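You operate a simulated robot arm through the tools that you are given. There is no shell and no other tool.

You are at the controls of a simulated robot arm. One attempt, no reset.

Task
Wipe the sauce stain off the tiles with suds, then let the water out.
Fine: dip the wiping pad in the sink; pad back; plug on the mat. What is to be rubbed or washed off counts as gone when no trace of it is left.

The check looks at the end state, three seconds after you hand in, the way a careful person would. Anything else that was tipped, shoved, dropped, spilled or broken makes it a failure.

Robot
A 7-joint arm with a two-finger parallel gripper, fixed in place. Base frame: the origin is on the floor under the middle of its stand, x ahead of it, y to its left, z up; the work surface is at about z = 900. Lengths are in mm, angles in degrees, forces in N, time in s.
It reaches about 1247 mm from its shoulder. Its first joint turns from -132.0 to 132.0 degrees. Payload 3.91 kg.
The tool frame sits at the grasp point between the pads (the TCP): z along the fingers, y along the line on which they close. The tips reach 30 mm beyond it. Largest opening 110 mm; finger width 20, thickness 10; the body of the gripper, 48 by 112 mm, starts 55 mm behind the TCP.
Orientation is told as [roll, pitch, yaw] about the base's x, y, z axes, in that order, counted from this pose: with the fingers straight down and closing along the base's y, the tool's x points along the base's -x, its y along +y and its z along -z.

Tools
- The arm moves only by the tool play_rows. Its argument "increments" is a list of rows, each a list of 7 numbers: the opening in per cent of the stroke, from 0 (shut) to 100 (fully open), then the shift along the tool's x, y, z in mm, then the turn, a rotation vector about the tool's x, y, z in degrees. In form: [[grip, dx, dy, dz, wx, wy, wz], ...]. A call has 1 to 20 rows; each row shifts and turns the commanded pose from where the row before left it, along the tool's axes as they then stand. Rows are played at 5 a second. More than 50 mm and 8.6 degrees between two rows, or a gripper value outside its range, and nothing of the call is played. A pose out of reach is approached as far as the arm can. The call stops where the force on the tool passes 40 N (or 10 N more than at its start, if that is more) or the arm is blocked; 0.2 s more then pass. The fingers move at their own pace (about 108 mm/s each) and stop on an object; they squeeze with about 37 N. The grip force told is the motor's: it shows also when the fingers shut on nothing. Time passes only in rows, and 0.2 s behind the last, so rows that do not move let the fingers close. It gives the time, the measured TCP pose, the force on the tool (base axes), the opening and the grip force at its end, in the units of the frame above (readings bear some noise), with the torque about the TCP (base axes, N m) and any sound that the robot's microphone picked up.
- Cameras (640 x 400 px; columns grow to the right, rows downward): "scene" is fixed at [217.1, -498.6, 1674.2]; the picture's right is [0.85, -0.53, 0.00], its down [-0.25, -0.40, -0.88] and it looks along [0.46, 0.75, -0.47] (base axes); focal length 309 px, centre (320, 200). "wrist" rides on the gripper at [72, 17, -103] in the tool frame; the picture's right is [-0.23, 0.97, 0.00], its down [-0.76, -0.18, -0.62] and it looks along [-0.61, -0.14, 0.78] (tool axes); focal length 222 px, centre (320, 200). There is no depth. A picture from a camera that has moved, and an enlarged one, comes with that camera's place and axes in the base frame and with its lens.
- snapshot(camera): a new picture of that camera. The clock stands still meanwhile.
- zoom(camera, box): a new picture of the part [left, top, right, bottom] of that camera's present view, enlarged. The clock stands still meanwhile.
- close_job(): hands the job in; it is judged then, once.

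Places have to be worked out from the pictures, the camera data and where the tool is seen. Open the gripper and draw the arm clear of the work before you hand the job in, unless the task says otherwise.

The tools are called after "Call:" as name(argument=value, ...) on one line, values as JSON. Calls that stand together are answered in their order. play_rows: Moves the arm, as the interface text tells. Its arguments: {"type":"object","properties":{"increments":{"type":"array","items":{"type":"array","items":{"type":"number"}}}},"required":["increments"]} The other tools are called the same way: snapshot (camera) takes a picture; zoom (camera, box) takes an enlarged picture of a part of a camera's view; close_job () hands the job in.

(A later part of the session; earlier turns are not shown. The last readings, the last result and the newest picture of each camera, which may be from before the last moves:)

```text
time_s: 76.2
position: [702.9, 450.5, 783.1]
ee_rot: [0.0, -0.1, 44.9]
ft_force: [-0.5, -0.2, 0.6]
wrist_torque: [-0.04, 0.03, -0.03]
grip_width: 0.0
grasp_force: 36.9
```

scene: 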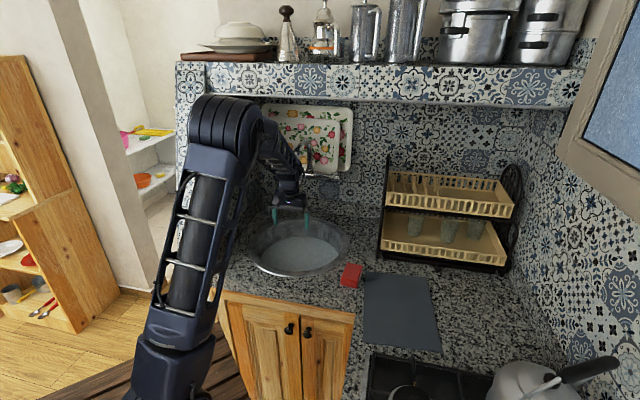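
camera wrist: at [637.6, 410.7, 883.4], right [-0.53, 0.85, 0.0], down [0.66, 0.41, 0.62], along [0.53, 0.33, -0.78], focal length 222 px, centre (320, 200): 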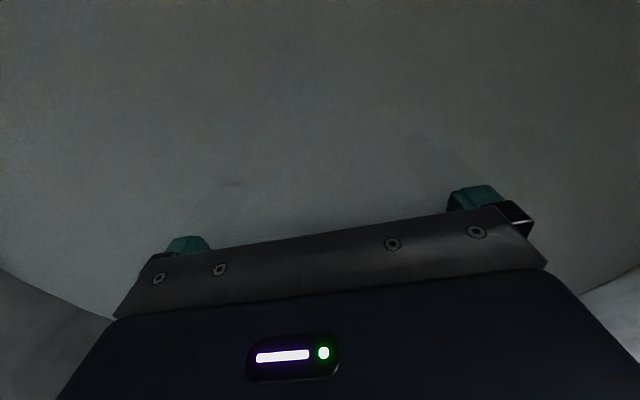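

Nothing caught. Now I use the closed fingers as a probe: touch straight down at the centre to find the bottom height.

Call:
play_rows(increments=[[0, 0, 0, 2, 0, 0, 0], [0, 0, 0, 2, 0, 0, 0], [0, 0, 0, 2, 0, 0, 0], [0, 0, 0, 2, 0, 0, 0], [0, 0, 0, 2, 0, 0, 0], [0, 0, 0, 0, 0, 0, 0]])

```text
time_s: 77.2
position: [703.6, 450.7, 780.5]
ee_rot: [0.1, -0.3, 45.0]
ft_force: [-11.3, -10.3, 18.3]
wrist_torque: [-0.44, 0.46, 0.0]
grip_width: 0.0
grasp_force: 36.7
stopped in row 4: the force on the tool passed its limit at 47 N (the readings are from after the stop); the commanded pose is now the measured one
```

Bottom is flat at z ≈ 750 at the centre. The water veils but does not fully hide things, so I go up and back to a good view point and study the water closely for the faint outline of the plug.

Call:
play_rows(increments=[[0, 0, 0, -10, 0, 0, 0], [0, 0, 0, -25, 0, 0, 0], [0, 0, 0, -35, 0, 0, 0], [0, 0, 0, -35, 0, 0, 0], [0, 20, 0, -15, 0, 0, 0], [0, 30, 0, -10, 0, 0, 0], [0, 30, 0, -10, 0, 0, 0], [0, 30, 0, -10, 0, 0, 0], [0, 20, 0, -20, 0, 0, 0], [0, 0, 0, 0, 0, 0, 0]])

Call:
snapshot(camera="wrist")

Call:
zoom(camera="wrist", box=[200, 0, 330, 200])

Call:
zoom(camera="wrist", box=[310, 0, 470, 200])

```text
time_s: 79.3
position: [611.3, 357.0, 948.2]
ee_rot: [0.0, -0.4, 45.1]
ft_force: [0.0, -0.9, -0.6]
wrist_torque: [0.03, -0.02, 0.0]
grip_width: 0.0
grasp_force: 37.1
```

```text
taken
camera wrist: at [547.7, 317.8, 1051.2], right [-0.53, 0.85, 0.0], down [0.66, 0.41, 0.63], along [0.53, 0.33, -0.78], focal length 222 px, centre (320, 200)
```

wrist: 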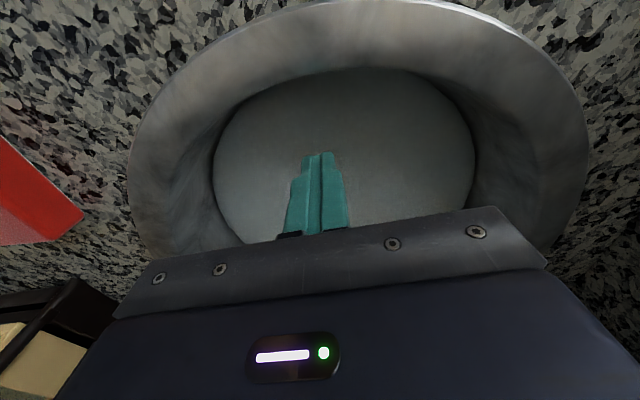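

```text
2.00 times, centred on (265, 100) of wrist
camera zoom: at [547.7, 317.8, 1051.2], right [-0.53, 0.85, 0.0], down [0.66, 0.41, 0.63], along [0.53, 0.33, -0.78], focal length 444 px, centre (430, 400)
```

zoom: 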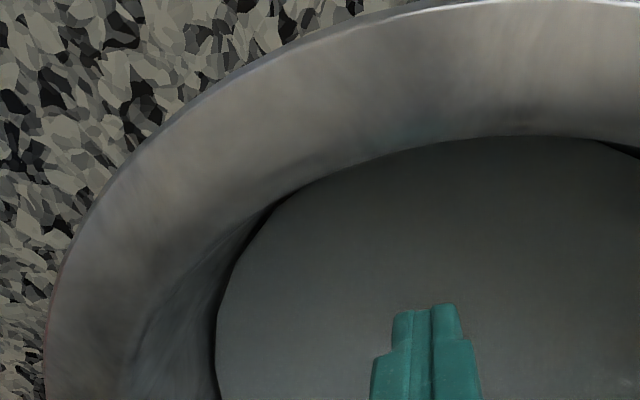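

```text
2.00 times, centred on (390, 100) of wrist
camera zoom: at [547.7, 317.8, 1051.2], right [-0.53, 0.85, 0.0], down [0.66, 0.41, 0.63], along [0.53, 0.33, -0.78], focal length 444 px, centre (180, 400)
```

zoom: 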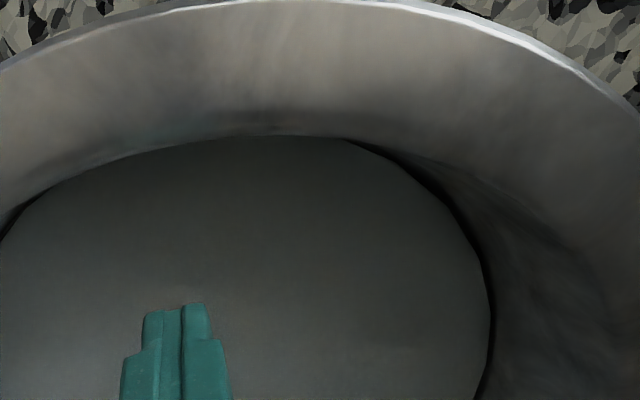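

I go higher and further back with the fingers open for an unobstructed view of all the water.

Call:
play_rows(increments=[[20, 0, 0, -35, 0, 0, 0], [60, 15, 0, -35, 0, 0, 0], [100, 20, 0, -35, 0, 0, 0], [100, 20, 0, -35, 0, 0, 0], [100, 20, 0, -35, 0, 0, 0], [100, 0, 0, -35, 0, 0, 0], [100, 0, 0, 0, 0, 0, 0]])

Call:
snapshot(camera="wrist")

Call:
zoom(camera="wrist", box=[220, 20, 440, 180])

Call:
zoom(camera="scene", box=[255, 225, 355, 280])

```text
time_s: 81.0
position: [555.8, 302.7, 1159.0]
ee_rot: [0.1, -0.3, 45.0]
ft_force: [-0.3, -1.2, -0.1]
wrist_torque: [0.0, 0.0, 0.03]
grip_width: 109.9
grasp_force: 0.0
```

```text
taken
camera wrist: at [492.2, 263.1, 1262.2], right [-0.53, 0.85, 0.0], down [0.66, 0.41, 0.63], along [0.53, 0.33, -0.78], focal length 222 px, centre (320, 200)
```

wrist: 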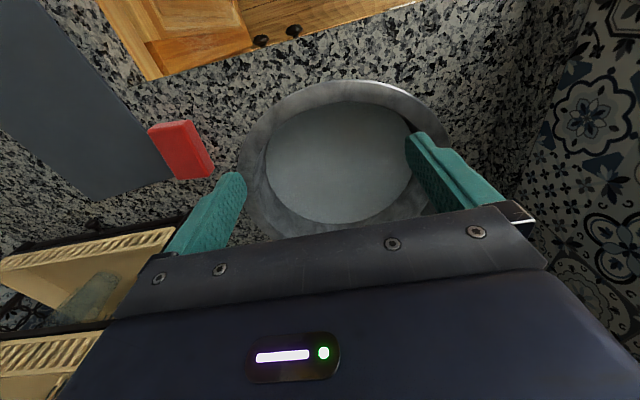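

```text
2.50 times, centred on (330, 100) of wrist
camera zoom: at [492.2, 263.1, 1262.2], right [-0.53, 0.85, 0.0], down [0.66, 0.41, 0.63], along [0.53, 0.33, -0.78], focal length 555 px, centre (295, 450)
```

zoom: 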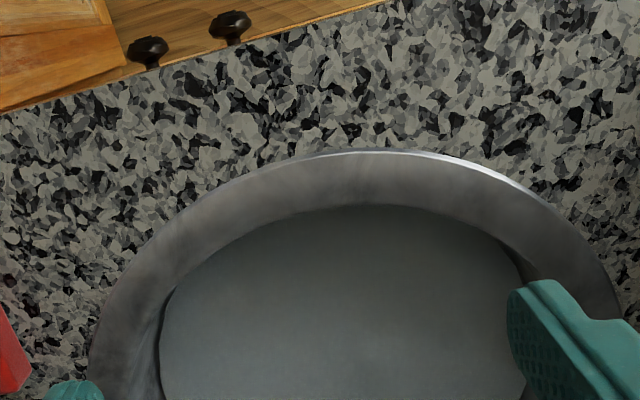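

```text
6.40 times, centred on (305, 252) of scene
camera zoom: at [217.1, -498.6, 1674.2], right [0.85, -0.53, 0.0], down [-0.25, -0.4, -0.88], along [0.46, 0.75, -0.47], focal length 1977 px, centre (416, -136)
```

zoom: 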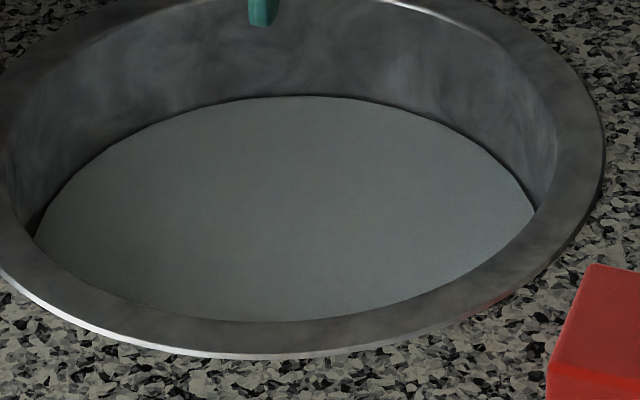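

I zoom on the lower part of the water where a slightly darker patch seems to show.

Call:
zoom(camera="wrist", box=[260, 130, 420, 230])

Call:
zoom(camera="wrist", box=[310, 150, 390, 210])

Call:
zoom(camera="scene", box=[280, 236, 330, 266])

```text
4.00 times, centred on (340, 180) of wrist
camera zoom: at [492.2, 263.1, 1262.2], right [-0.53, 0.85, 0.0], down [0.66, 0.41, 0.63], along [0.53, 0.33, -0.78], focal length 888 px, centre (240, 280)
```

zoom: 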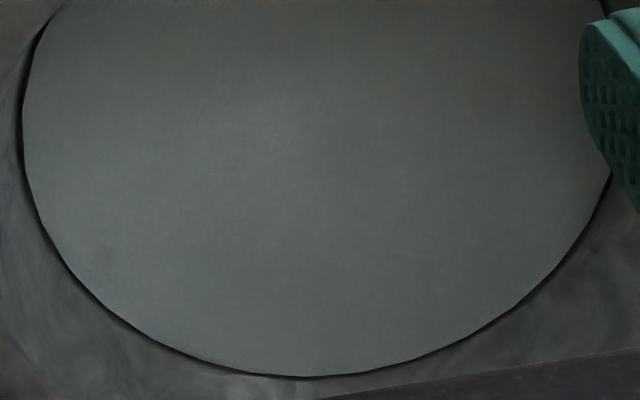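

```text
6.67 times, centred on (350, 180) of wrist
camera zoom: at [492.2, 263.1, 1262.2], right [-0.53, 0.85, 0.0], down [0.66, 0.41, 0.63], along [0.53, 0.33, -0.78], focal length 1481 px, centre (120, 333)
```

zoom: 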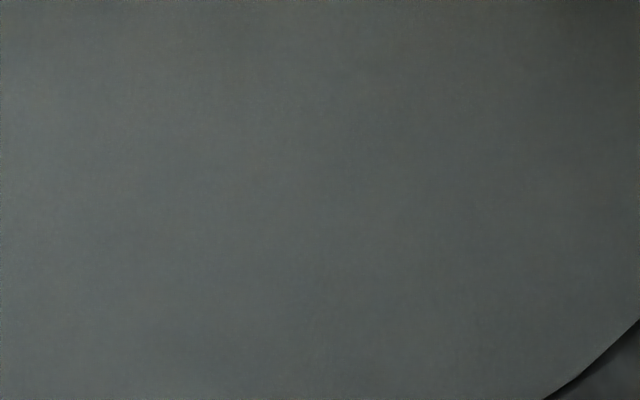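

```text
12.80 times, centred on (305, 251) of scene
camera zoom: at [217.1, -498.6, 1674.2], right [0.85, -0.53, 0.0], down [-0.25, -0.4, -0.88], along [0.46, 0.75, -0.47], focal length 3953 px, centre (512, -453)
```

zoom: 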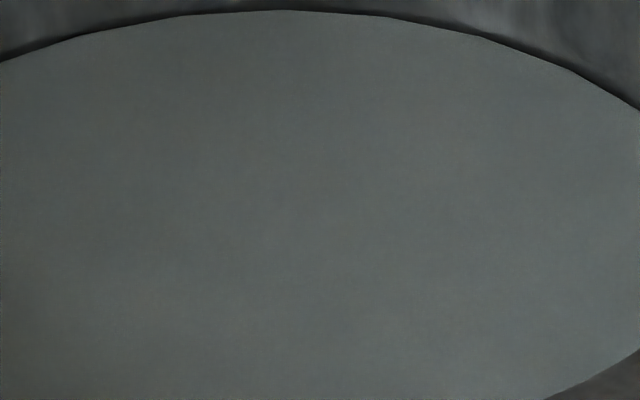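

The outline is not clear from afar. I go back low over the water with closed fingers and the camera near the surface, to look at the left and back part of the basin.

Call:
play_rows(increments=[[60, -25, 5, 35, 0, 0, 0], [20, -25, 5, 40, 0, 0, 0], [0, -25, 5, 40, 0, 0, 0], [0, -25, 5, 40, 0, 0, 0], [0, -25, 5, 40, 0, 0, 0], [0, 0, 5, 30, 0, 0, 0], [0, -15, 5, 30, 0, 0, 0], [0, -20, 4, 15, 0, 0, 0], [0, 0, 0, 0, 0, 0, 0]])

Call:
snapshot(camera="wrist")

Call:
zoom(camera="wrist", box=[330, 0, 570, 220])

Call:
zoom(camera="wrist", box=[90, 0, 330, 220])

```text
time_s: 83.0
position: [643.5, 444.4, 889.0]
ee_rot: [-0.1, -0.2, 45.0]
ft_force: [-0.2, -0.1, 0.0]
wrist_torque: [-0.02, -0.03, -0.04]
grip_width: 0.0
grasp_force: 37.6
```

```text
taken
camera wrist: at [579.6, 404.6, 992.0], right [-0.53, 0.85, 0.0], down [0.66, 0.41, 0.63], along [0.53, 0.33, -0.78], focal length 222 px, centre (320, 200)
```

wrist: 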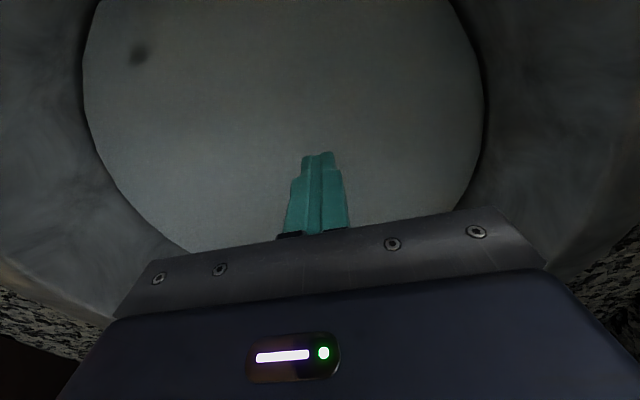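

```text
1.82 times, centred on (450, 110) of wrist
camera zoom: at [579.6, 404.6, 992.0], right [-0.53, 0.85, 0.0], down [0.66, 0.41, 0.63], along [0.53, 0.33, -0.78], focal length 404 px, centre (84, 364)
```

zoom: 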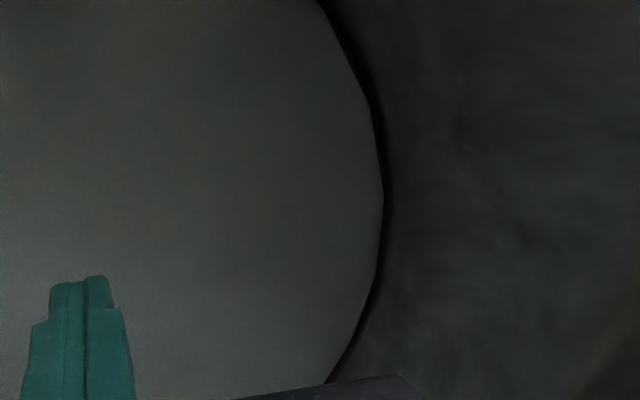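

```text
1.82 times, centred on (210, 110) of wrist
camera zoom: at [579.6, 404.6, 992.0], right [-0.53, 0.85, 0.0], down [0.66, 0.41, 0.63], along [0.53, 0.33, -0.78], focal length 404 px, centre (520, 364)
```

zoom: 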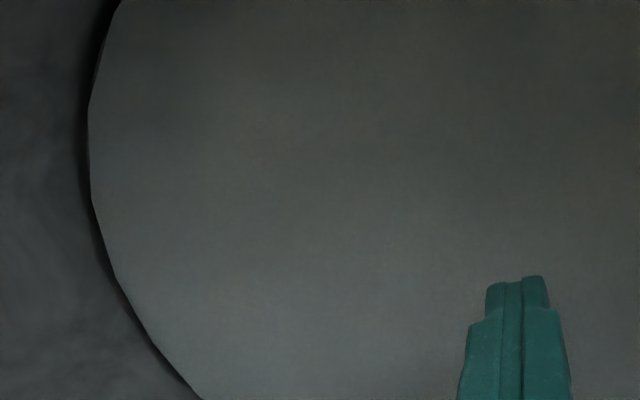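

A faint darker spot at wrist (400, 143) agrees with the one seen before: both triangulate to about e1 ≈ 66, e2 ≈ 814 — 110 mm left of the centre. I zoom on it.

Call:
zoom(camera="wrist", box=[350, 100, 450, 180])

Call:
zoom(camera="wrist", box=[340, 60, 500, 220])

Call:
zoom(camera="wrist", box=[80, 10, 200, 110])

Call:
snapshot(camera="wrist")

```text
5.00 times, centred on (400, 140) of wrist
camera zoom: at [579.6, 404.6, 992.0], right [-0.53, 0.85, 0.0], down [0.66, 0.41, 0.63], along [0.53, 0.33, -0.78], focal length 1111 px, centre (-80, 500)
```

zoom: 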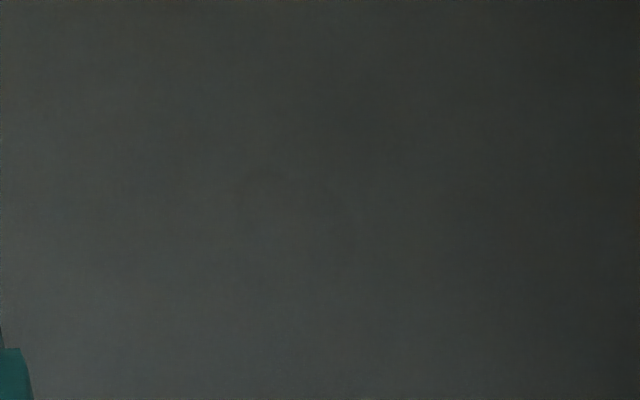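

```text
2.50 times, centred on (420, 140) of wrist
camera zoom: at [579.6, 404.6, 992.0], right [-0.53, 0.85, 0.0], down [0.66, 0.41, 0.63], along [0.53, 0.33, -0.78], focal length 555 px, centre (70, 350)
```

zoom: 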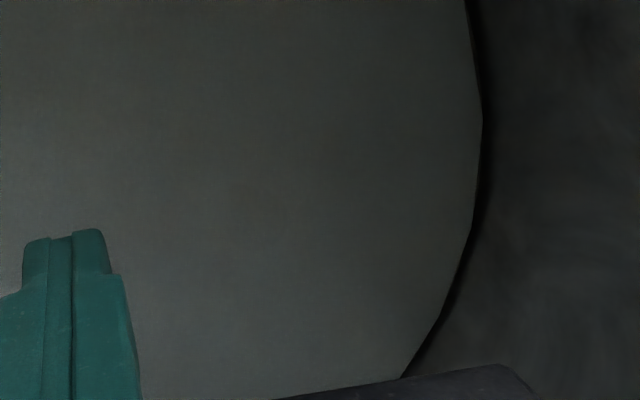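

```text
4.00 times, centred on (140, 60) of wrist
camera zoom: at [579.6, 404.6, 992.0], right [-0.53, 0.85, 0.0], down [0.66, 0.41, 0.63], along [0.53, 0.33, -0.78], focal length 888 px, centre (1040, 760)
```

zoom: 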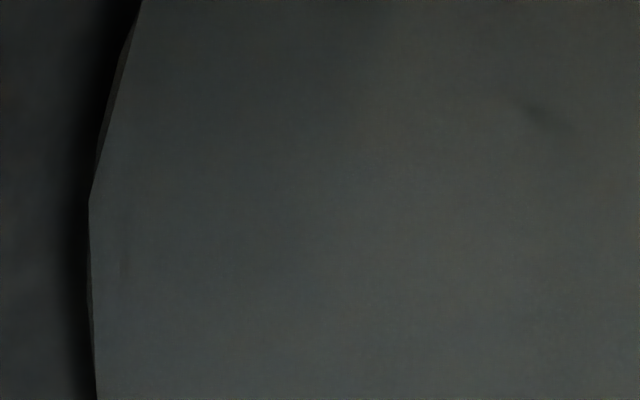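

```text
taken
camera wrist: at [579.6, 404.6, 992.0], right [-0.53, 0.85, 0.0], down [0.66, 0.41, 0.63], along [0.53, 0.33, -0.78], focal length 222 px, centre (320, 200)
```

wrist: 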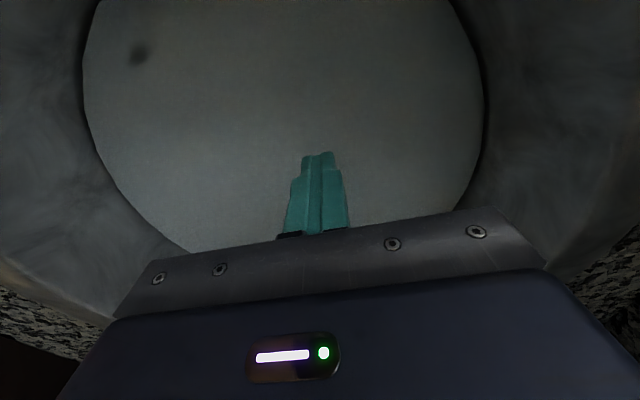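

The large dark speck is a render artefact (absent in zooms), but a faint ~20 mm blob at e1 ≈ 69, e2 ≈ 814 repeats. I shift the view and open the fingers to check it and the area behind the centre.

Call:
play_rows(increments=[[0, 15, 10, -6, 0, 0, 0], [30, 14, 11, -5, 0, 0, 0], [70, 0, 0, 0, 0, 0, 0], [100, 0, 0, 0, 0, 0, 0], [100, 0, 0, 0, 0, 0, 0]])

Call:
zoom(camera="wrist", box=[320, 120, 420, 200])

Call:
zoom(camera="wrist", box=[250, 150, 350, 230])

Call:
zoom(camera="wrist", box=[240, 80, 420, 220])

```text
time_s: 84.2
position: [607.5, 440.6, 900.3]
ee_rot: [-0.1, -0.3, 45.0]
ft_force: [0.2, -0.3, 0.1]
wrist_torque: [-0.03, 0.04, 0.01]
grip_width: 109.8
grasp_force: 0.0
```

```text
5.00 times, centred on (370, 160) of wrist
camera zoom: at [543.3, 400.7, 1003.4], right [-0.53, 0.85, 0.0], down [0.66, 0.41, 0.63], along [0.53, 0.33, -0.78], focal length 1111 px, centre (70, 400)
```

zoom: 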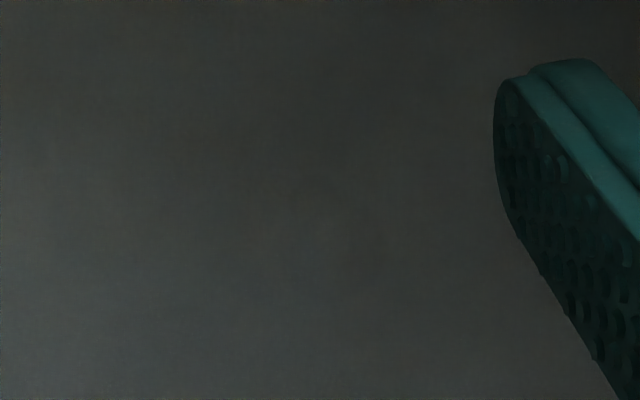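

```text
5.00 times, centred on (300, 190) of wrist
camera zoom: at [543.3, 400.7, 1003.4], right [-0.53, 0.85, 0.0], down [0.66, 0.41, 0.63], along [0.53, 0.33, -0.78], focal length 1111 px, centre (420, 250)
```

zoom: 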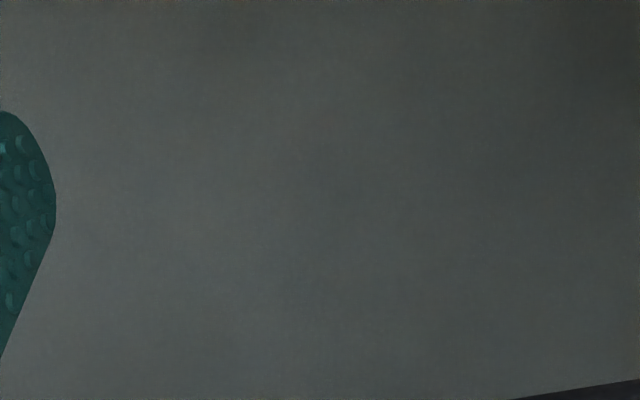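

```text
2.86 times, centred on (330, 150) of wrist
camera zoom: at [543.3, 400.7, 1003.4], right [-0.53, 0.85, 0.0], down [0.66, 0.41, 0.63], along [0.53, 0.33, -0.78], focal length 635 px, centre (291, 343)
```

zoom: 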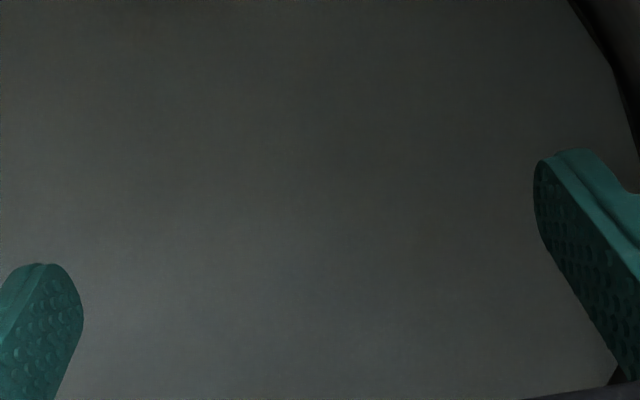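

Vision alone is too faint, so I'll probe by touch. To fit the hand near the left basin wall I raise out and turn to yaw 135° (camera toward the sink middle).

Call:
play_rows(increments=[[100, 0, 0, -30, 0, 0, 0], [60, 0, 0, -35, 0, 0, 0], [20, 0, 0, -35, 0, 0, 0], [0, 0, 0, 0, 0, 0, -8.2], [0, 0, 0, 0, 0, 0, -8.2], [0, 0, 0, 0, 0, 0, -8.2], [0, 0, 0, 0, 0, 0, -8.2], [0, 0, 0, 0, 0, 0, -8.2], [0, 0, 0, 0, 0, 0, -8.2], [0, 0, 0, 0, 0, 0, -8.2], [0, 0, 0, 0, 0, 0, -8.2], [0, 0, 0, 0, 0, 0, -8.2], [0, 0, 0, 0, 0, 0, -8.2], [0, 0, 0, 0, 0, 0, -8], [0, 0, 0, 0, 0, 0, 0]])

Call:
snapshot(camera="wrist")

Call:
snapshot(camera="scene")

```text
time_s: 87.3
position: [606.7, 439.3, 999.4]
ee_rot: [-0.3, 0.0, 135.0]
ft_force: [0.6, -0.4, 0.1]
wrist_torque: [-0.05, -0.02, 0.0]
grip_width: 0.0
grasp_force: 37.1
```

```text
taken
camera wrist: at [646.0, 376.5, 1103.6], right [-0.85, -0.53, -0.01], down [-0.42, 0.66, 0.62], along [-0.33, 0.53, -0.78], focal length 222 px, centre (320, 200)
```

wrist: 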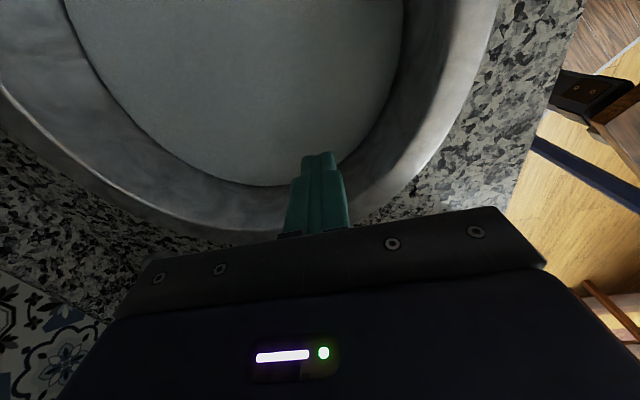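

```text
taken
```

scene: 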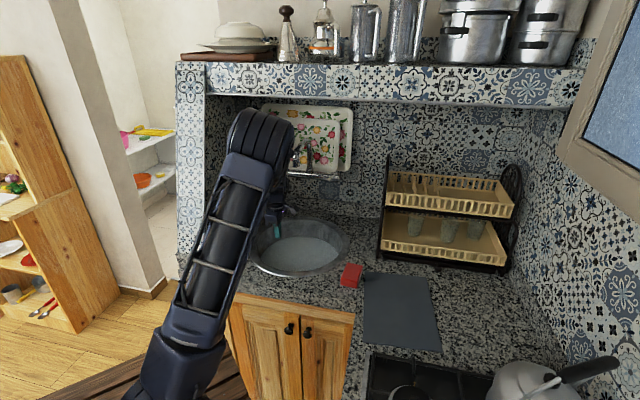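

Turn done. From this new direction the candidate should appear at wrist (281, 136); I zoom there.

Call:
zoom(camera="wrist", box=[220, 90, 340, 180])

Call:
zoom(camera="wrist", box=[70, 0, 410, 190])

```text
4.44 times, centred on (280, 135) of wrist
camera zoom: at [646.0, 376.5, 1103.6], right [-0.85, -0.53, -0.01], down [-0.42, 0.66, 0.62], along [-0.33, 0.53, -0.78], focal length 987 px, centre (498, 489)
```

zoom: 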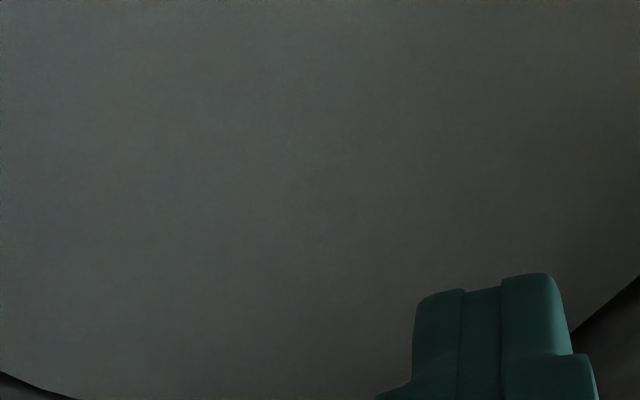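

```text
1.88 times, centred on (240, 95) of wrist
camera zoom: at [646.0, 376.5, 1103.6], right [-0.85, -0.53, -0.01], down [-0.42, 0.66, 0.62], along [-0.33, 0.53, -0.78], focal length 418 px, centre (471, 398)
```

zoom: 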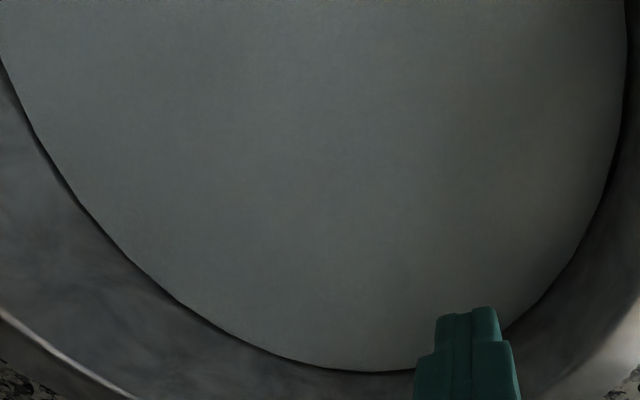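

There is again a very faint tint at the predicted spot. I probe straight down there with closed fingers at (e1 69, e2 814).

Call:
play_rows(increments=[[0, 0, 0, 40, 0, 0, 0], [0, 0, 0, 40, 0, 0, 0], [0, 0, 0, 40, 0, 0, 0], [0, -16.5, -24.8, 0, 0, 0, 0], [0, -16.5, -24.8, 0, 0, 0, 0], [0, -16.4, -24.8, 0, 0, 0, 0], [0, 0, 0, 30, 0, 0, 0], [0, 0, 0, 20, 0, 0, 0], [0, 0, 0, 0, 0, 0, 0]])

Call:
play_rows(increments=[[0, 0, 0, 3, 0, 0, 0], [0, 0, 0, 3, 0, 0, 0], [0, 0, 0, 3, 0, 0, 0], [0, 0, 0, 3, 0, 0, 0], [0, 0, 0, 3, 0, 0, 0], [0, 0, 0, 3, 0, 0, 0], [0, 0, 0, 3, 0, 0, 0], [0, 0, 0, 3, 0, 0, 0], [0, 0, 0, 3, 0, 0, 0], [0, 0, 0, 3, 0, 0, 0], [0, 0, 0, 3, 0, 0, 0], [0, 0, 0, 3, 0, 0, 0], [0, 0, 0, 3, 0, 0, 0], [0, 0, 0, 3, 0, 0, 0], [0, 0, 0, 3, 0, 0, 0], [0, 0, 0, 3, 0, 0, 0], [0, 0, 0, 3, 0, 0, 0]])

```text
time_s: 89.3
position: [624.8, 529.3, 828.7]
ee_rot: [-0.3, 0.1, 134.9]
ft_force: [-0.4, 1.1, 0.1]
wrist_torque: [0.0, -0.01, -0.02]
grip_width: 0.0
grasp_force: 36.6
```

```text
time_s: 90.9
position: [625.3, 529.0, 815.6]
ee_rot: [-0.7, 0.0, 135.0]
ft_force: [-5.0, -9.4, 17.0]
wrist_torque: [-0.3, 0.12, -0.04]
grip_width: 0.0
grasp_force: 36.8
stopped in row 7: the force on the tool passed its limit at 45 N (the readings are from after the stop); the commanded pose is now the measured one
```

Contact at tip height z ≈ 786, 35 mm above the basin bottom and centred under the tips: that is the plug's knob. I rise 12 mm, open the fingers to 55 mm, go down around it and close.

Call:
play_rows(increments=[[0, 0, 0, -6, 0, 0, 0], [0, 0, 0, -6, 0, 0, 0], [50, 0, 0, 0, 0, 0, 0], [50, 0, 0, 0, 0, 0, 0], [50, 0, 0, 0, 0, 0, 0], [50, 0, 0, 4, 0, 0, 0], [50, 0, 0, 4, 0, 0, 0], [50, 0, 0, 4, 0, 0, 0], [50, 0, 0, 4, 0, 0, 0], [50, 0, 0, 4, 0, 0, 0], [50, 0, 0, 4, 0, 0, 0], [50, 0, 0, 4, 0, 0, 0], [50, 0, 0, 0, 0, 0, 0]])

```text
time_s: 93.7
position: [626.4, 530.3, 799.0]
ee_rot: [-0.4, 0.0, 135.0]
ft_force: [-0.1, 0.4, 0.6]
wrist_torque: [0.0, 0.0, 0.01]
grip_width: 55.0
grasp_force: 0.1
```

No contact on the way down; tips are now at z ≈ 769, straddling the knob. I close.

Call:
play_rows(increments=[[35, 0, 0, 0, 0, 0, 0], [20, 0, 0, 0, 0, 0, 0], [0, 0, 0, 0, 0, 0, 0], [0, 0, 0, 0, 0, 0, 0], [0, 0, 0, 0, 0, 0, 0]])

Call:
snapshot(camera="scene")

```text
time_s: 94.9
position: [626.1, 529.9, 798.6]
ee_rot: [-0.6, -0.1, 135.0]
ft_force: [-0.6, -1.2, 0.9]
wrist_torque: [-0.06, 0.05, 0.03]
grip_width: 23.9
grasp_force: 36.9
```

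```text
taken
```

scene: 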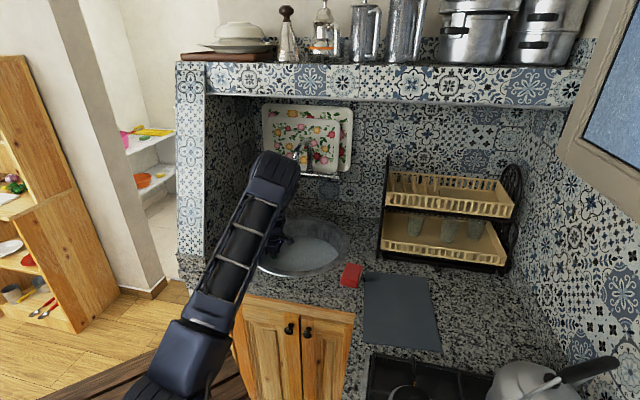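

Caught something 24 mm wide: the knob. I pull straight up gently.

Call:
play_rows(increments=[[0, 0, 0, -2, 0, 0, 0], [0, 0, 0, -3, 0, 0, 0], [0, 0, 0, -4, 0, 0, 0], [0, 0, 0, -5, 0, 0, 0], [0, 0, 0, -5, 0, 0, 0], [0, 0, 0, 0, 0, 0, 0]])

Call:
snapshot(camera="wrist")

```text
time_s: 96.3
position: [625.1, 531.8, 816.7]
ee_rot: [-0.5, 0.1, 135.0]
ft_force: [0.4, 0.5, -0.5]
wrist_torque: [-0.06, 0.0, 0.01]
grip_width: 23.6
grasp_force: 36.8
```

```text
taken
camera wrist: at [664.2, 466.5, 920.6], right [-0.85, -0.53, -0.01], down [-0.42, 0.66, 0.62], along [-0.32, 0.53, -0.78], focal length 222 px, centre (320, 200)
```

wrist: 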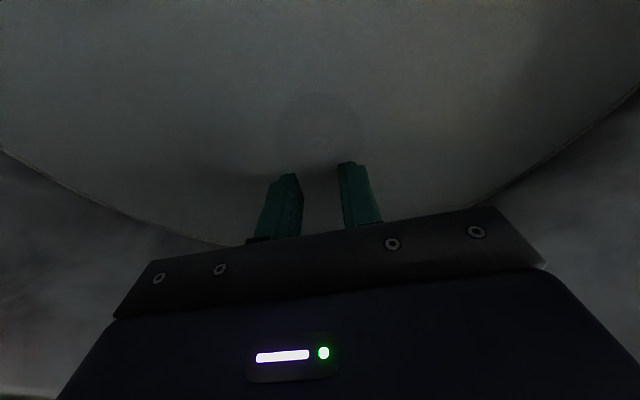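

The plug is free and visible under the fingers. I lift it out of the water, move toward the front inside the bowl (away from the spout), then raise it above the rim.

Call:
play_rows(increments=[[0, 0, 0, -10, 0, 0, 0], [0, 0, 0, -15, 0, 0, 0], [0, 0, 0, -20, 0, 0, 0], [0, 0, 0, -20, 0, 0, 0], [0, 16.5, 24.8, 0, 0, 0, 0], [0, 16.5, 24.8, 0, 0, 0, 0], [0, 16.4, 24.8, 0, 0, 0, 0], [0, 0, 0, -30, 0, 0, 0], [0, 0, 0, -40, 0, 0, 0], [0, 0, 0, -40, 0, 0, 0], [0, 0, 0, -30, 0, 0, 0], [0, 0, 0, 0, 0, 0, 0]])

Call:
snapshot(camera="wrist")

Call:
snapshot(camera="scene")

```text
time_s: 98.9
position: [605.8, 442.7, 1022.6]
ee_rot: [-0.5, 0.0, 135.0]
ft_force: [0.1, 0.4, -0.2]
wrist_torque: [0.02, 0.02, -0.03]
grip_width: 23.8
grasp_force: 36.3
```

```text
taken
camera wrist: at [643.3, 377.3, 1125.7], right [-0.85, -0.53, -0.01], down [-0.42, 0.66, 0.62], along [-0.32, 0.53, -0.78], focal length 222 px, centre (320, 200)
```

wrist: 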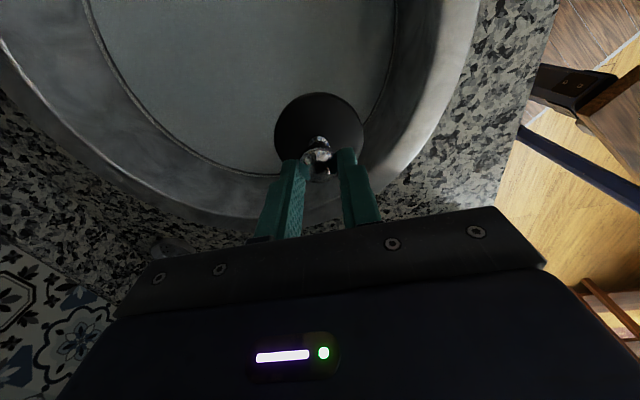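

```text
taken
```

scene: 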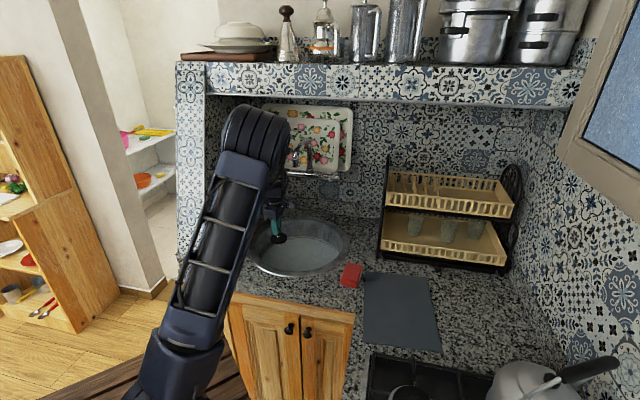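

I have the plug: a black disc with a chrome ball knob. I back away, turn to yaw 45° again and carry it over to the mat centre near (815, -19).

Call:
play_rows(increments=[[0, 0, 20, -15, 0, 0, 0], [0, 0, 20, -15, 0, 0, 0], [0, 0, 20, -10, 0, 0, 0], [0, 0, 0, 0, 0, 0, 8.2], [0, 0, 0, 0, 0, 0, 8.2], [0, 0, 0, 0, 0, 0, 8.2], [0, 0, 0, 0, 0, 0, 8.2], [0, 0, 0, 0, 0, 0, 8.2], [0, 0, 0, 0, 0, 0, 8.2], [0, 0, 0, 0, 0, 0, 8.2], [0, 0, 0, 0, 0, 0, 8.2], [0, 0, 0, 0, 0, 0, 8.2], [0, 0, 0, 0, 0, 0, 8.2], [0, 0, 0, 0, 0, 0, 8], [0, 0, 0, 0, 0, 0, 0]])

Call:
snapshot(camera="wrist")

Call:
zoom(camera="scene", box=[220, 160, 380, 290])

```text
time_s: 102.1
position: [565.1, 397.8, 1059.8]
ee_rot: [0.0, -0.5, 44.9]
ft_force: [-0.2, 0.2, -1.7]
wrist_torque: [-0.02, -0.03, -0.01]
grip_width: 24.1
grasp_force: 37.1
```

```text
taken
camera wrist: at [500.4, 358.3, 1163.1], right [-0.53, 0.85, 0.0], down [0.66, 0.41, 0.63], along [0.54, 0.33, -0.78], focal length 222 px, centre (320, 200)
```

wrist: 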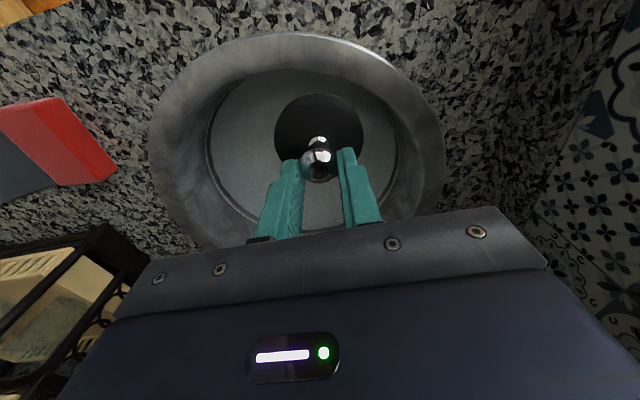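

```text
3.08 times, centred on (300, 225) of scene
camera zoom: at [217.1, -498.6, 1674.2], right [0.85, -0.53, 0.0], down [-0.25, -0.4, -0.88], along [0.46, 0.75, -0.47], focal length 950 px, centre (382, 123)
```

zoom: 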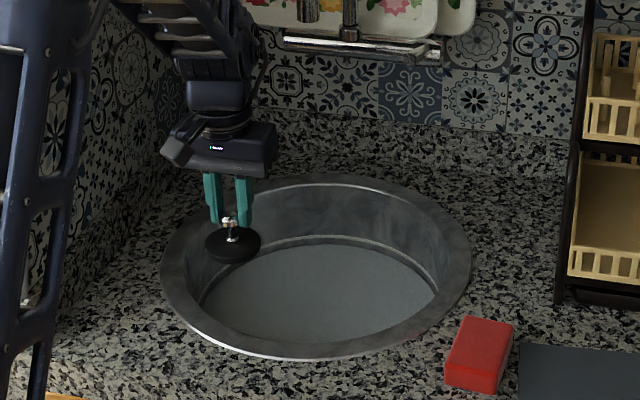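

The water is already draining. Now I carry the plug over to the mat.

Call:
play_rows(increments=[[0, 5, -20, 0, 0, 0, 0], [0, 9.4, -37.6, 0, 0, 0, 0], [0, 9.4, -37.6, 0, 0, 0, 0], [0, 9.4, -37.6, 0, 0, 0, 0], [0, 9.4, -37.6, 0, 0, 0, 0], [0, 9.4, -37.6, 0, 0, 0, 0], [0, 9.4, -37.6, 0, 0, 0, 0], [0, 9.4, -37.6, 0, 0, 0, 0], [0, 9.4, -37.6, 0, 0, 0, 0], [0, 9.4, -37.6, 0, 0, 0, 0], [0, 9.4, -37.6, 0, 0, 0, 0], [0, 9.4, -37.6, 0, 0, 0, 0], [0, 9.4, -37.6, 0, 0, 0, 0], [0, 0, 0, 0, 0, 0, 0], [0, 0, 0, 0, 0, 0, 0]])

Call:
snapshot(camera="wrist")

Call:
snapshot(camera="scene")

```text
time_s: 105.3
position: [816.2, -14.7, 1057.8]
ee_rot: [0.0, -0.5, 45.0]
ft_force: [0.4, -0.5, -0.8]
wrist_torque: [-0.04, 0.02, 0.0]
grip_width: 23.9
grasp_force: 36.9
```

```text
taken
camera wrist: at [750.7, -54.8, 1160.4], right [-0.53, 0.85, 0.0], down [0.66, 0.41, 0.63], along [0.53, 0.33, -0.78], focal length 222 px, centre (320, 200)
```

wrist: 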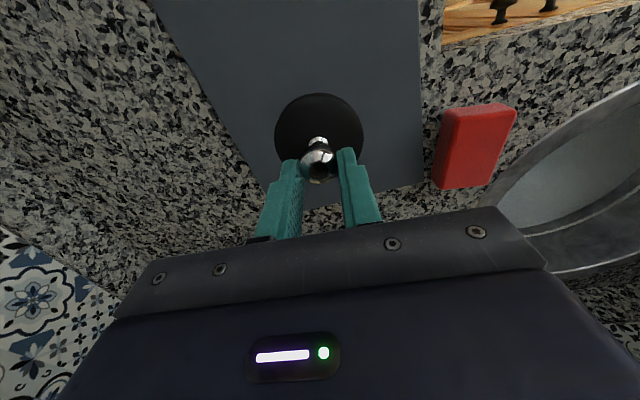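

```text
taken
```

scene: 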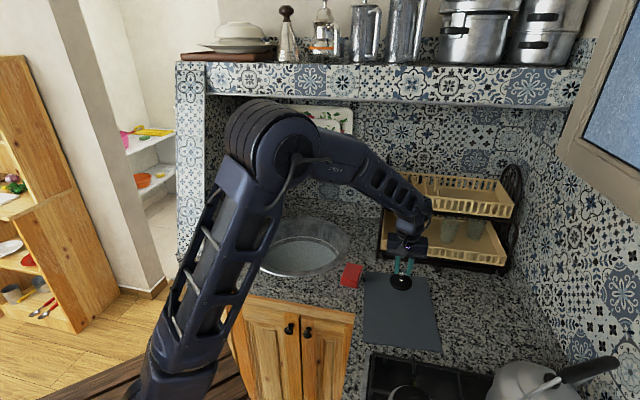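

The plug hangs over the middle of the mat. I lower it, first quickly then in small steps until it touches.

Call:
play_rows(increments=[[0, 0, 0, 20, 0, 0, 0], [0, 0, 0, 30, 0, 0, 0], [0, 0, 0, 25, 0, 0, 0], [0, 0, 0, 10, 0, 0, 0], [0, 0, 0, 3, 0, 0, 0], [0, 0, 0, 3, 0, 0, 0], [0, 0, 0, 3, 0, 0, 0], [0, 0, 0, 0, 0, 0, 0]])

Call:
zoom(camera="scene", box=[340, 220, 460, 330])

```text
time_s: 106.8
position: [815.0, -18.4, 969.7]
ee_rot: [-0.2, -0.7, 45.1]
ft_force: [-7.7, 0.1, 17.6]
wrist_torque: [-0.28, 0.65, -0.08]
grip_width: 23.9
grasp_force: 37.1
stopped in row 7: the force on the tool passed its limit at 46 N (the readings are from after the stop); the commanded pose is now the measured one
```

```text
3.64 times, centred on (400, 275) of scene
camera zoom: at [217.1, -498.6, 1674.2], right [0.85, -0.53, 0.0], down [-0.25, -0.4, -0.88], along [0.46, 0.75, -0.47], focal length 1123 px, centre (29, -73)
```

zoom: 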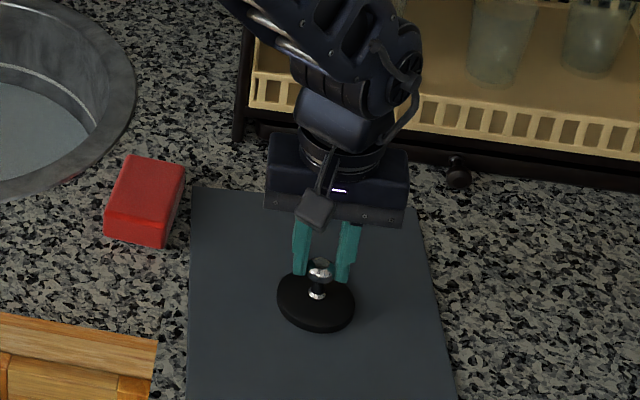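

The plug rests on the mat (contact at TCP z ≈ 970). I relax the pressure by 1 mm and open slowly.

Call:
play_rows(increments=[[0, 0, 0, -1, 0, 0, 0], [0, 0, 0, 0, 0, 0, 0]])

Call:
zoom(camera="scene", box=[370, 270, 420, 320])

Call:
zoom(camera="wrist", box=[220, 60, 420, 220])

```text
time_s: 107.5
position: [817.3, -18.4, 971.0]
ee_rot: [-0.2, -0.7, 45.0]
ft_force: [-8.8, -2.0, 10.7]
wrist_torque: [-0.16, 0.41, -0.03]
grip_width: 23.6
grasp_force: 37.5
```

```text
8.00 times, centred on (395, 295) of scene
camera zoom: at [217.1, -498.6, 1674.2], right [0.85, -0.53, 0.0], down [-0.25, -0.4, -0.88], along [0.46, 0.75, -0.47], focal length 2471 px, centre (-280, -560)
```

zoom: 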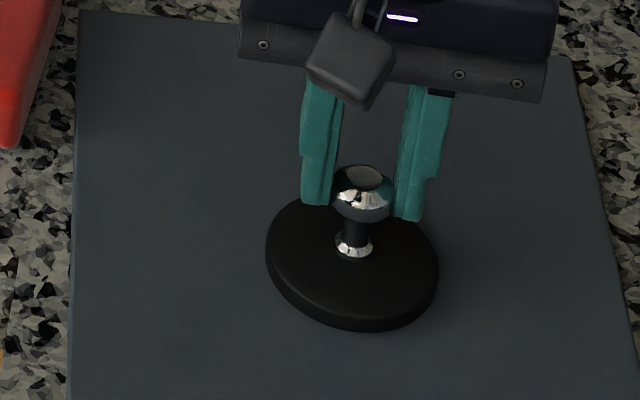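

```text
2.50 times, centred on (320, 140) of wrist
camera zoom: at [752.4, -58.2, 1073.1], right [-0.53, 0.85, 0.0], down [0.66, 0.41, 0.63], along [0.54, 0.33, -0.77], focal length 555 px, centre (320, 350)
```

zoom: 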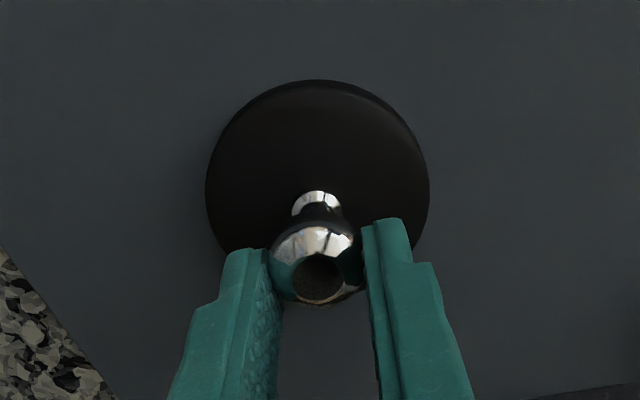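

The knob's axis is vertical in the picture, so the plug stands flat. I open the fingers slowly.

Call:
play_rows(increments=[[0, 0, 0, -0.5, 0, 0, 0], [24, 0, 0, 0, 0, 0, 0], [30, 0, 0, 0, 0, 0, 0], [40, 0, 0, 0, 0, 0, 0], [55, 0, 0, 0, 0, 0, 0], [55, 0, 0, 0, 0, 0, 0], [55, 0, 0, 0, 0, 0, 0]])

Call:
zoom(camera="scene", box=[370, 270, 420, 320])

Call:
zoom(camera="wrist", box=[220, 60, 420, 220])

```text
time_s: 109.0
position: [817.5, -17.9, 970.7]
ee_rot: [-0.2, -0.7, 45.0]
ft_force: [0.1, -0.5, 1.0]
wrist_torque: [-0.03, 0.0, 0.03]
grip_width: 60.1
grasp_force: 0.0
```

```text
8.00 times, centred on (395, 295) of scene
camera zoom: at [217.1, -498.6, 1674.2], right [0.85, -0.53, 0.0], down [-0.25, -0.4, -0.88], along [0.46, 0.75, -0.47], focal length 2471 px, centre (-280, -560)
```

zoom: 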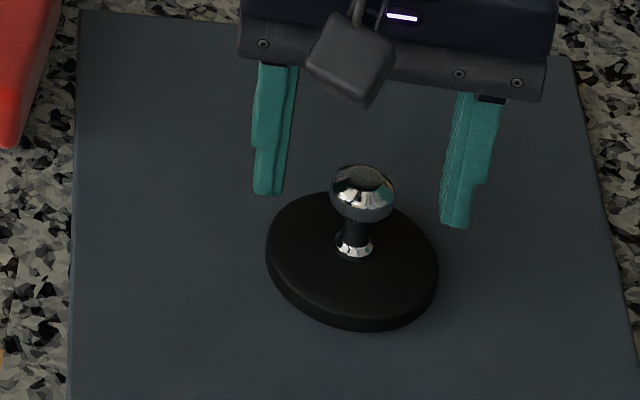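

```text
2.50 times, centred on (320, 140) of wrist
camera zoom: at [752.3, -58.1, 1073.5], right [-0.53, 0.85, 0.0], down [0.66, 0.41, 0.63], along [0.54, 0.33, -0.77], focal length 555 px, centre (320, 350)
```

zoom: 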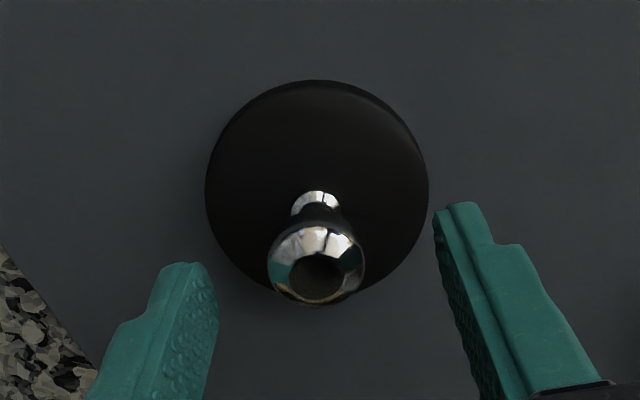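

The plug stands steadily on the mat. I rise straight up and check the whole scene.

Call:
play_rows(increments=[[55, 0, 0, -10, 0, 0, 0], [55, 0, 0, -20, 0, 0, 0], [60, 0, 0, -30, 0, 0, 0], [100, 0, 0, -40, 0, 0, 0], [100, 0, 0, -40, 0, 0, 0], [100, 0, 0, -40, 0, 0, 0], [100, 20, 20, -30, 0, 0, 0], [100, 20, 20, -30, 0, 0, 0], [100, 30, 20, -20, 0, 0, 0], [100, 30, 20, -20, 0, 0, 0], [100, 0, 0, 0, 0, 0, 0]])

Call:
snapshot(camera="wrist")

Call:
snapshot(camera="scene")

Call:
zoom(camera="scene", box=[230, 190, 450, 350])

```text
time_s: 111.5
position: [690.7, -33.2, 1249.2]
ee_rot: [-0.2, -0.7, 44.9]
ft_force: [0.3, 0.6, -0.3]
wrist_torque: [0.0, 0.02, 0.0]
grip_width: 110.2
grasp_force: 0.0
```

```text
taken
camera wrist: at [626.4, -73.9, 1352.7], right [-0.53, 0.85, 0.0], down [0.66, 0.41, 0.63], along [0.54, 0.33, -0.77], focal length 222 px, centre (320, 200)
```

wrist: 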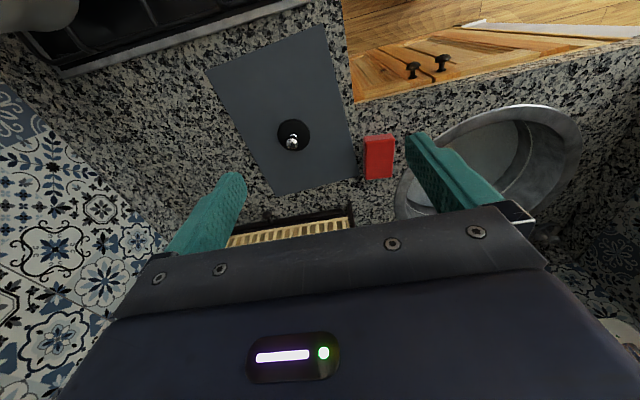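

```text
taken
```

scene: 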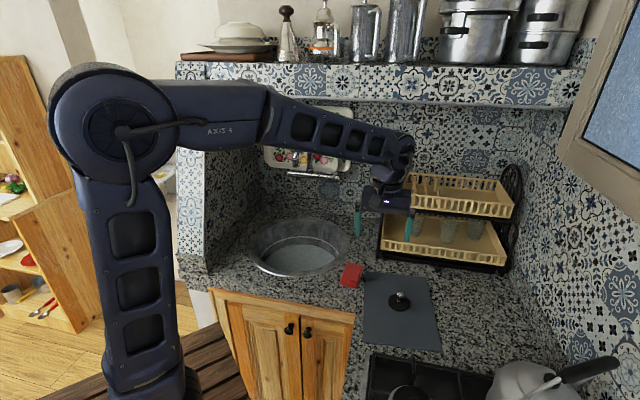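

```text
2.50 times, centred on (340, 270) of scene
camera zoom: at [217.1, -498.6, 1674.2], right [0.85, -0.53, 0.0], down [-0.25, -0.4, -0.88], along [0.46, 0.75, -0.47], focal length 772 px, centre (270, 25)
```

zoom: 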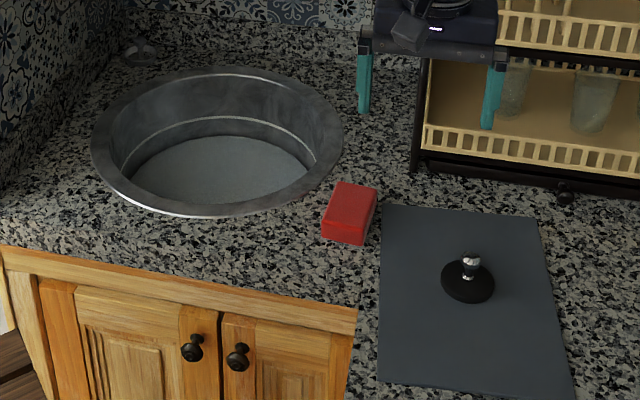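

The water level is going down. I draw the arm back and up, clear of the work, and wait for the sink to empty.

Call:
play_rows(increments=[[100, 17.7, 20, -20, 0, 0, 0], [100, 17.7, 20, -20, 0, 0, 0], [100, 17.7, 20, -20, 0, 0, 0], [100, 17.7, 20, -20, 0, 0, 0], [100, 17.7, 20, -20, 0, 0, 0], [100, 17.7, 20, -20, 0, 0, 0], [100, 0, 0, 0, 0, 0, 0], [100, 0, 0, 0, 0, 0, 0], [100, 0, 0, 0, 0, 0, 0], [100, 0, 0, 0, 0, 0, 0], [100, 0, 0, 0, 0, 0, 0], [100, 0, 0, 0, 0, 0, 0], [100, 0, 0, 0, 0, 0, 0], [100, 0, 0, 0, 0, 0, 0], [100, 0, 0, 0, 0, 0, 0], [100, 0, 0, 0, 0, 0, 0], [100, 0, 0, 0, 0, 0, 0], [100, 0, 0, 0, 0, 0, 0], [100, 0, 0, 0, 0, 0, 0], [100, 0, 0, 0, 0, 0, 0]])

Call:
zoom(camera="scene", box=[230, 190, 450, 350])

Call:
snapshot(camera="wrist")

```text
time_s: 115.7
position: [522.7, -24.0, 1368.3]
ee_rot: [-0.2, -0.7, 45.1]
ft_force: [-0.3, -0.1, -0.1]
wrist_torque: [0.02, 0.01, 0.03]
grip_width: 110.0
grasp_force: 0.0
```

```text
2.50 times, centred on (340, 270) of scene
camera zoom: at [217.1, -498.6, 1674.2], right [0.85, -0.53, 0.0], down [-0.25, -0.4, -0.88], along [0.46, 0.75, -0.47], focal length 772 px, centre (270, 25)
```

zoom: 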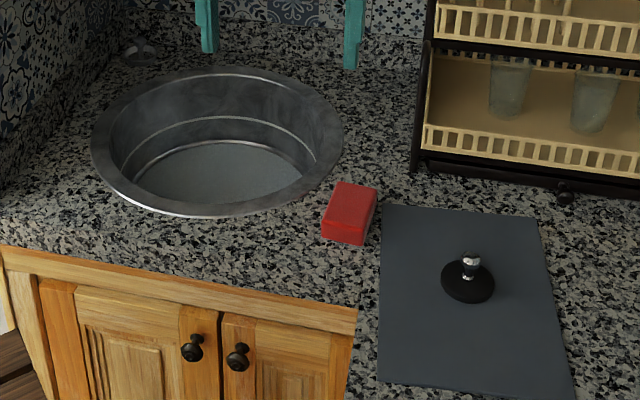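

```text
taken
camera wrist: at [458.6, -63.8, 1471.2], right [-0.53, 0.85, 0.0], down [0.66, 0.41, 0.63], along [0.54, 0.33, -0.77], focal length 222 px, centre (320, 200)
```

wrist: 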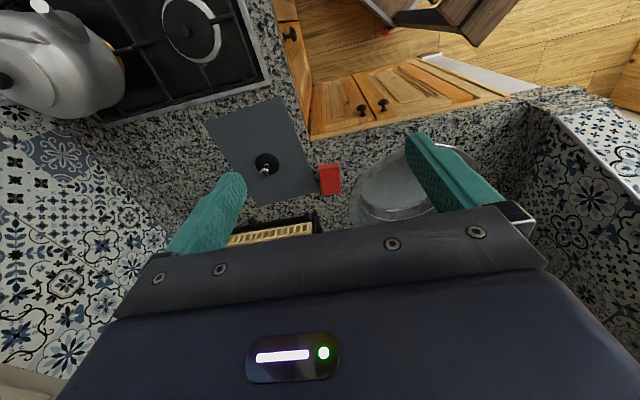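

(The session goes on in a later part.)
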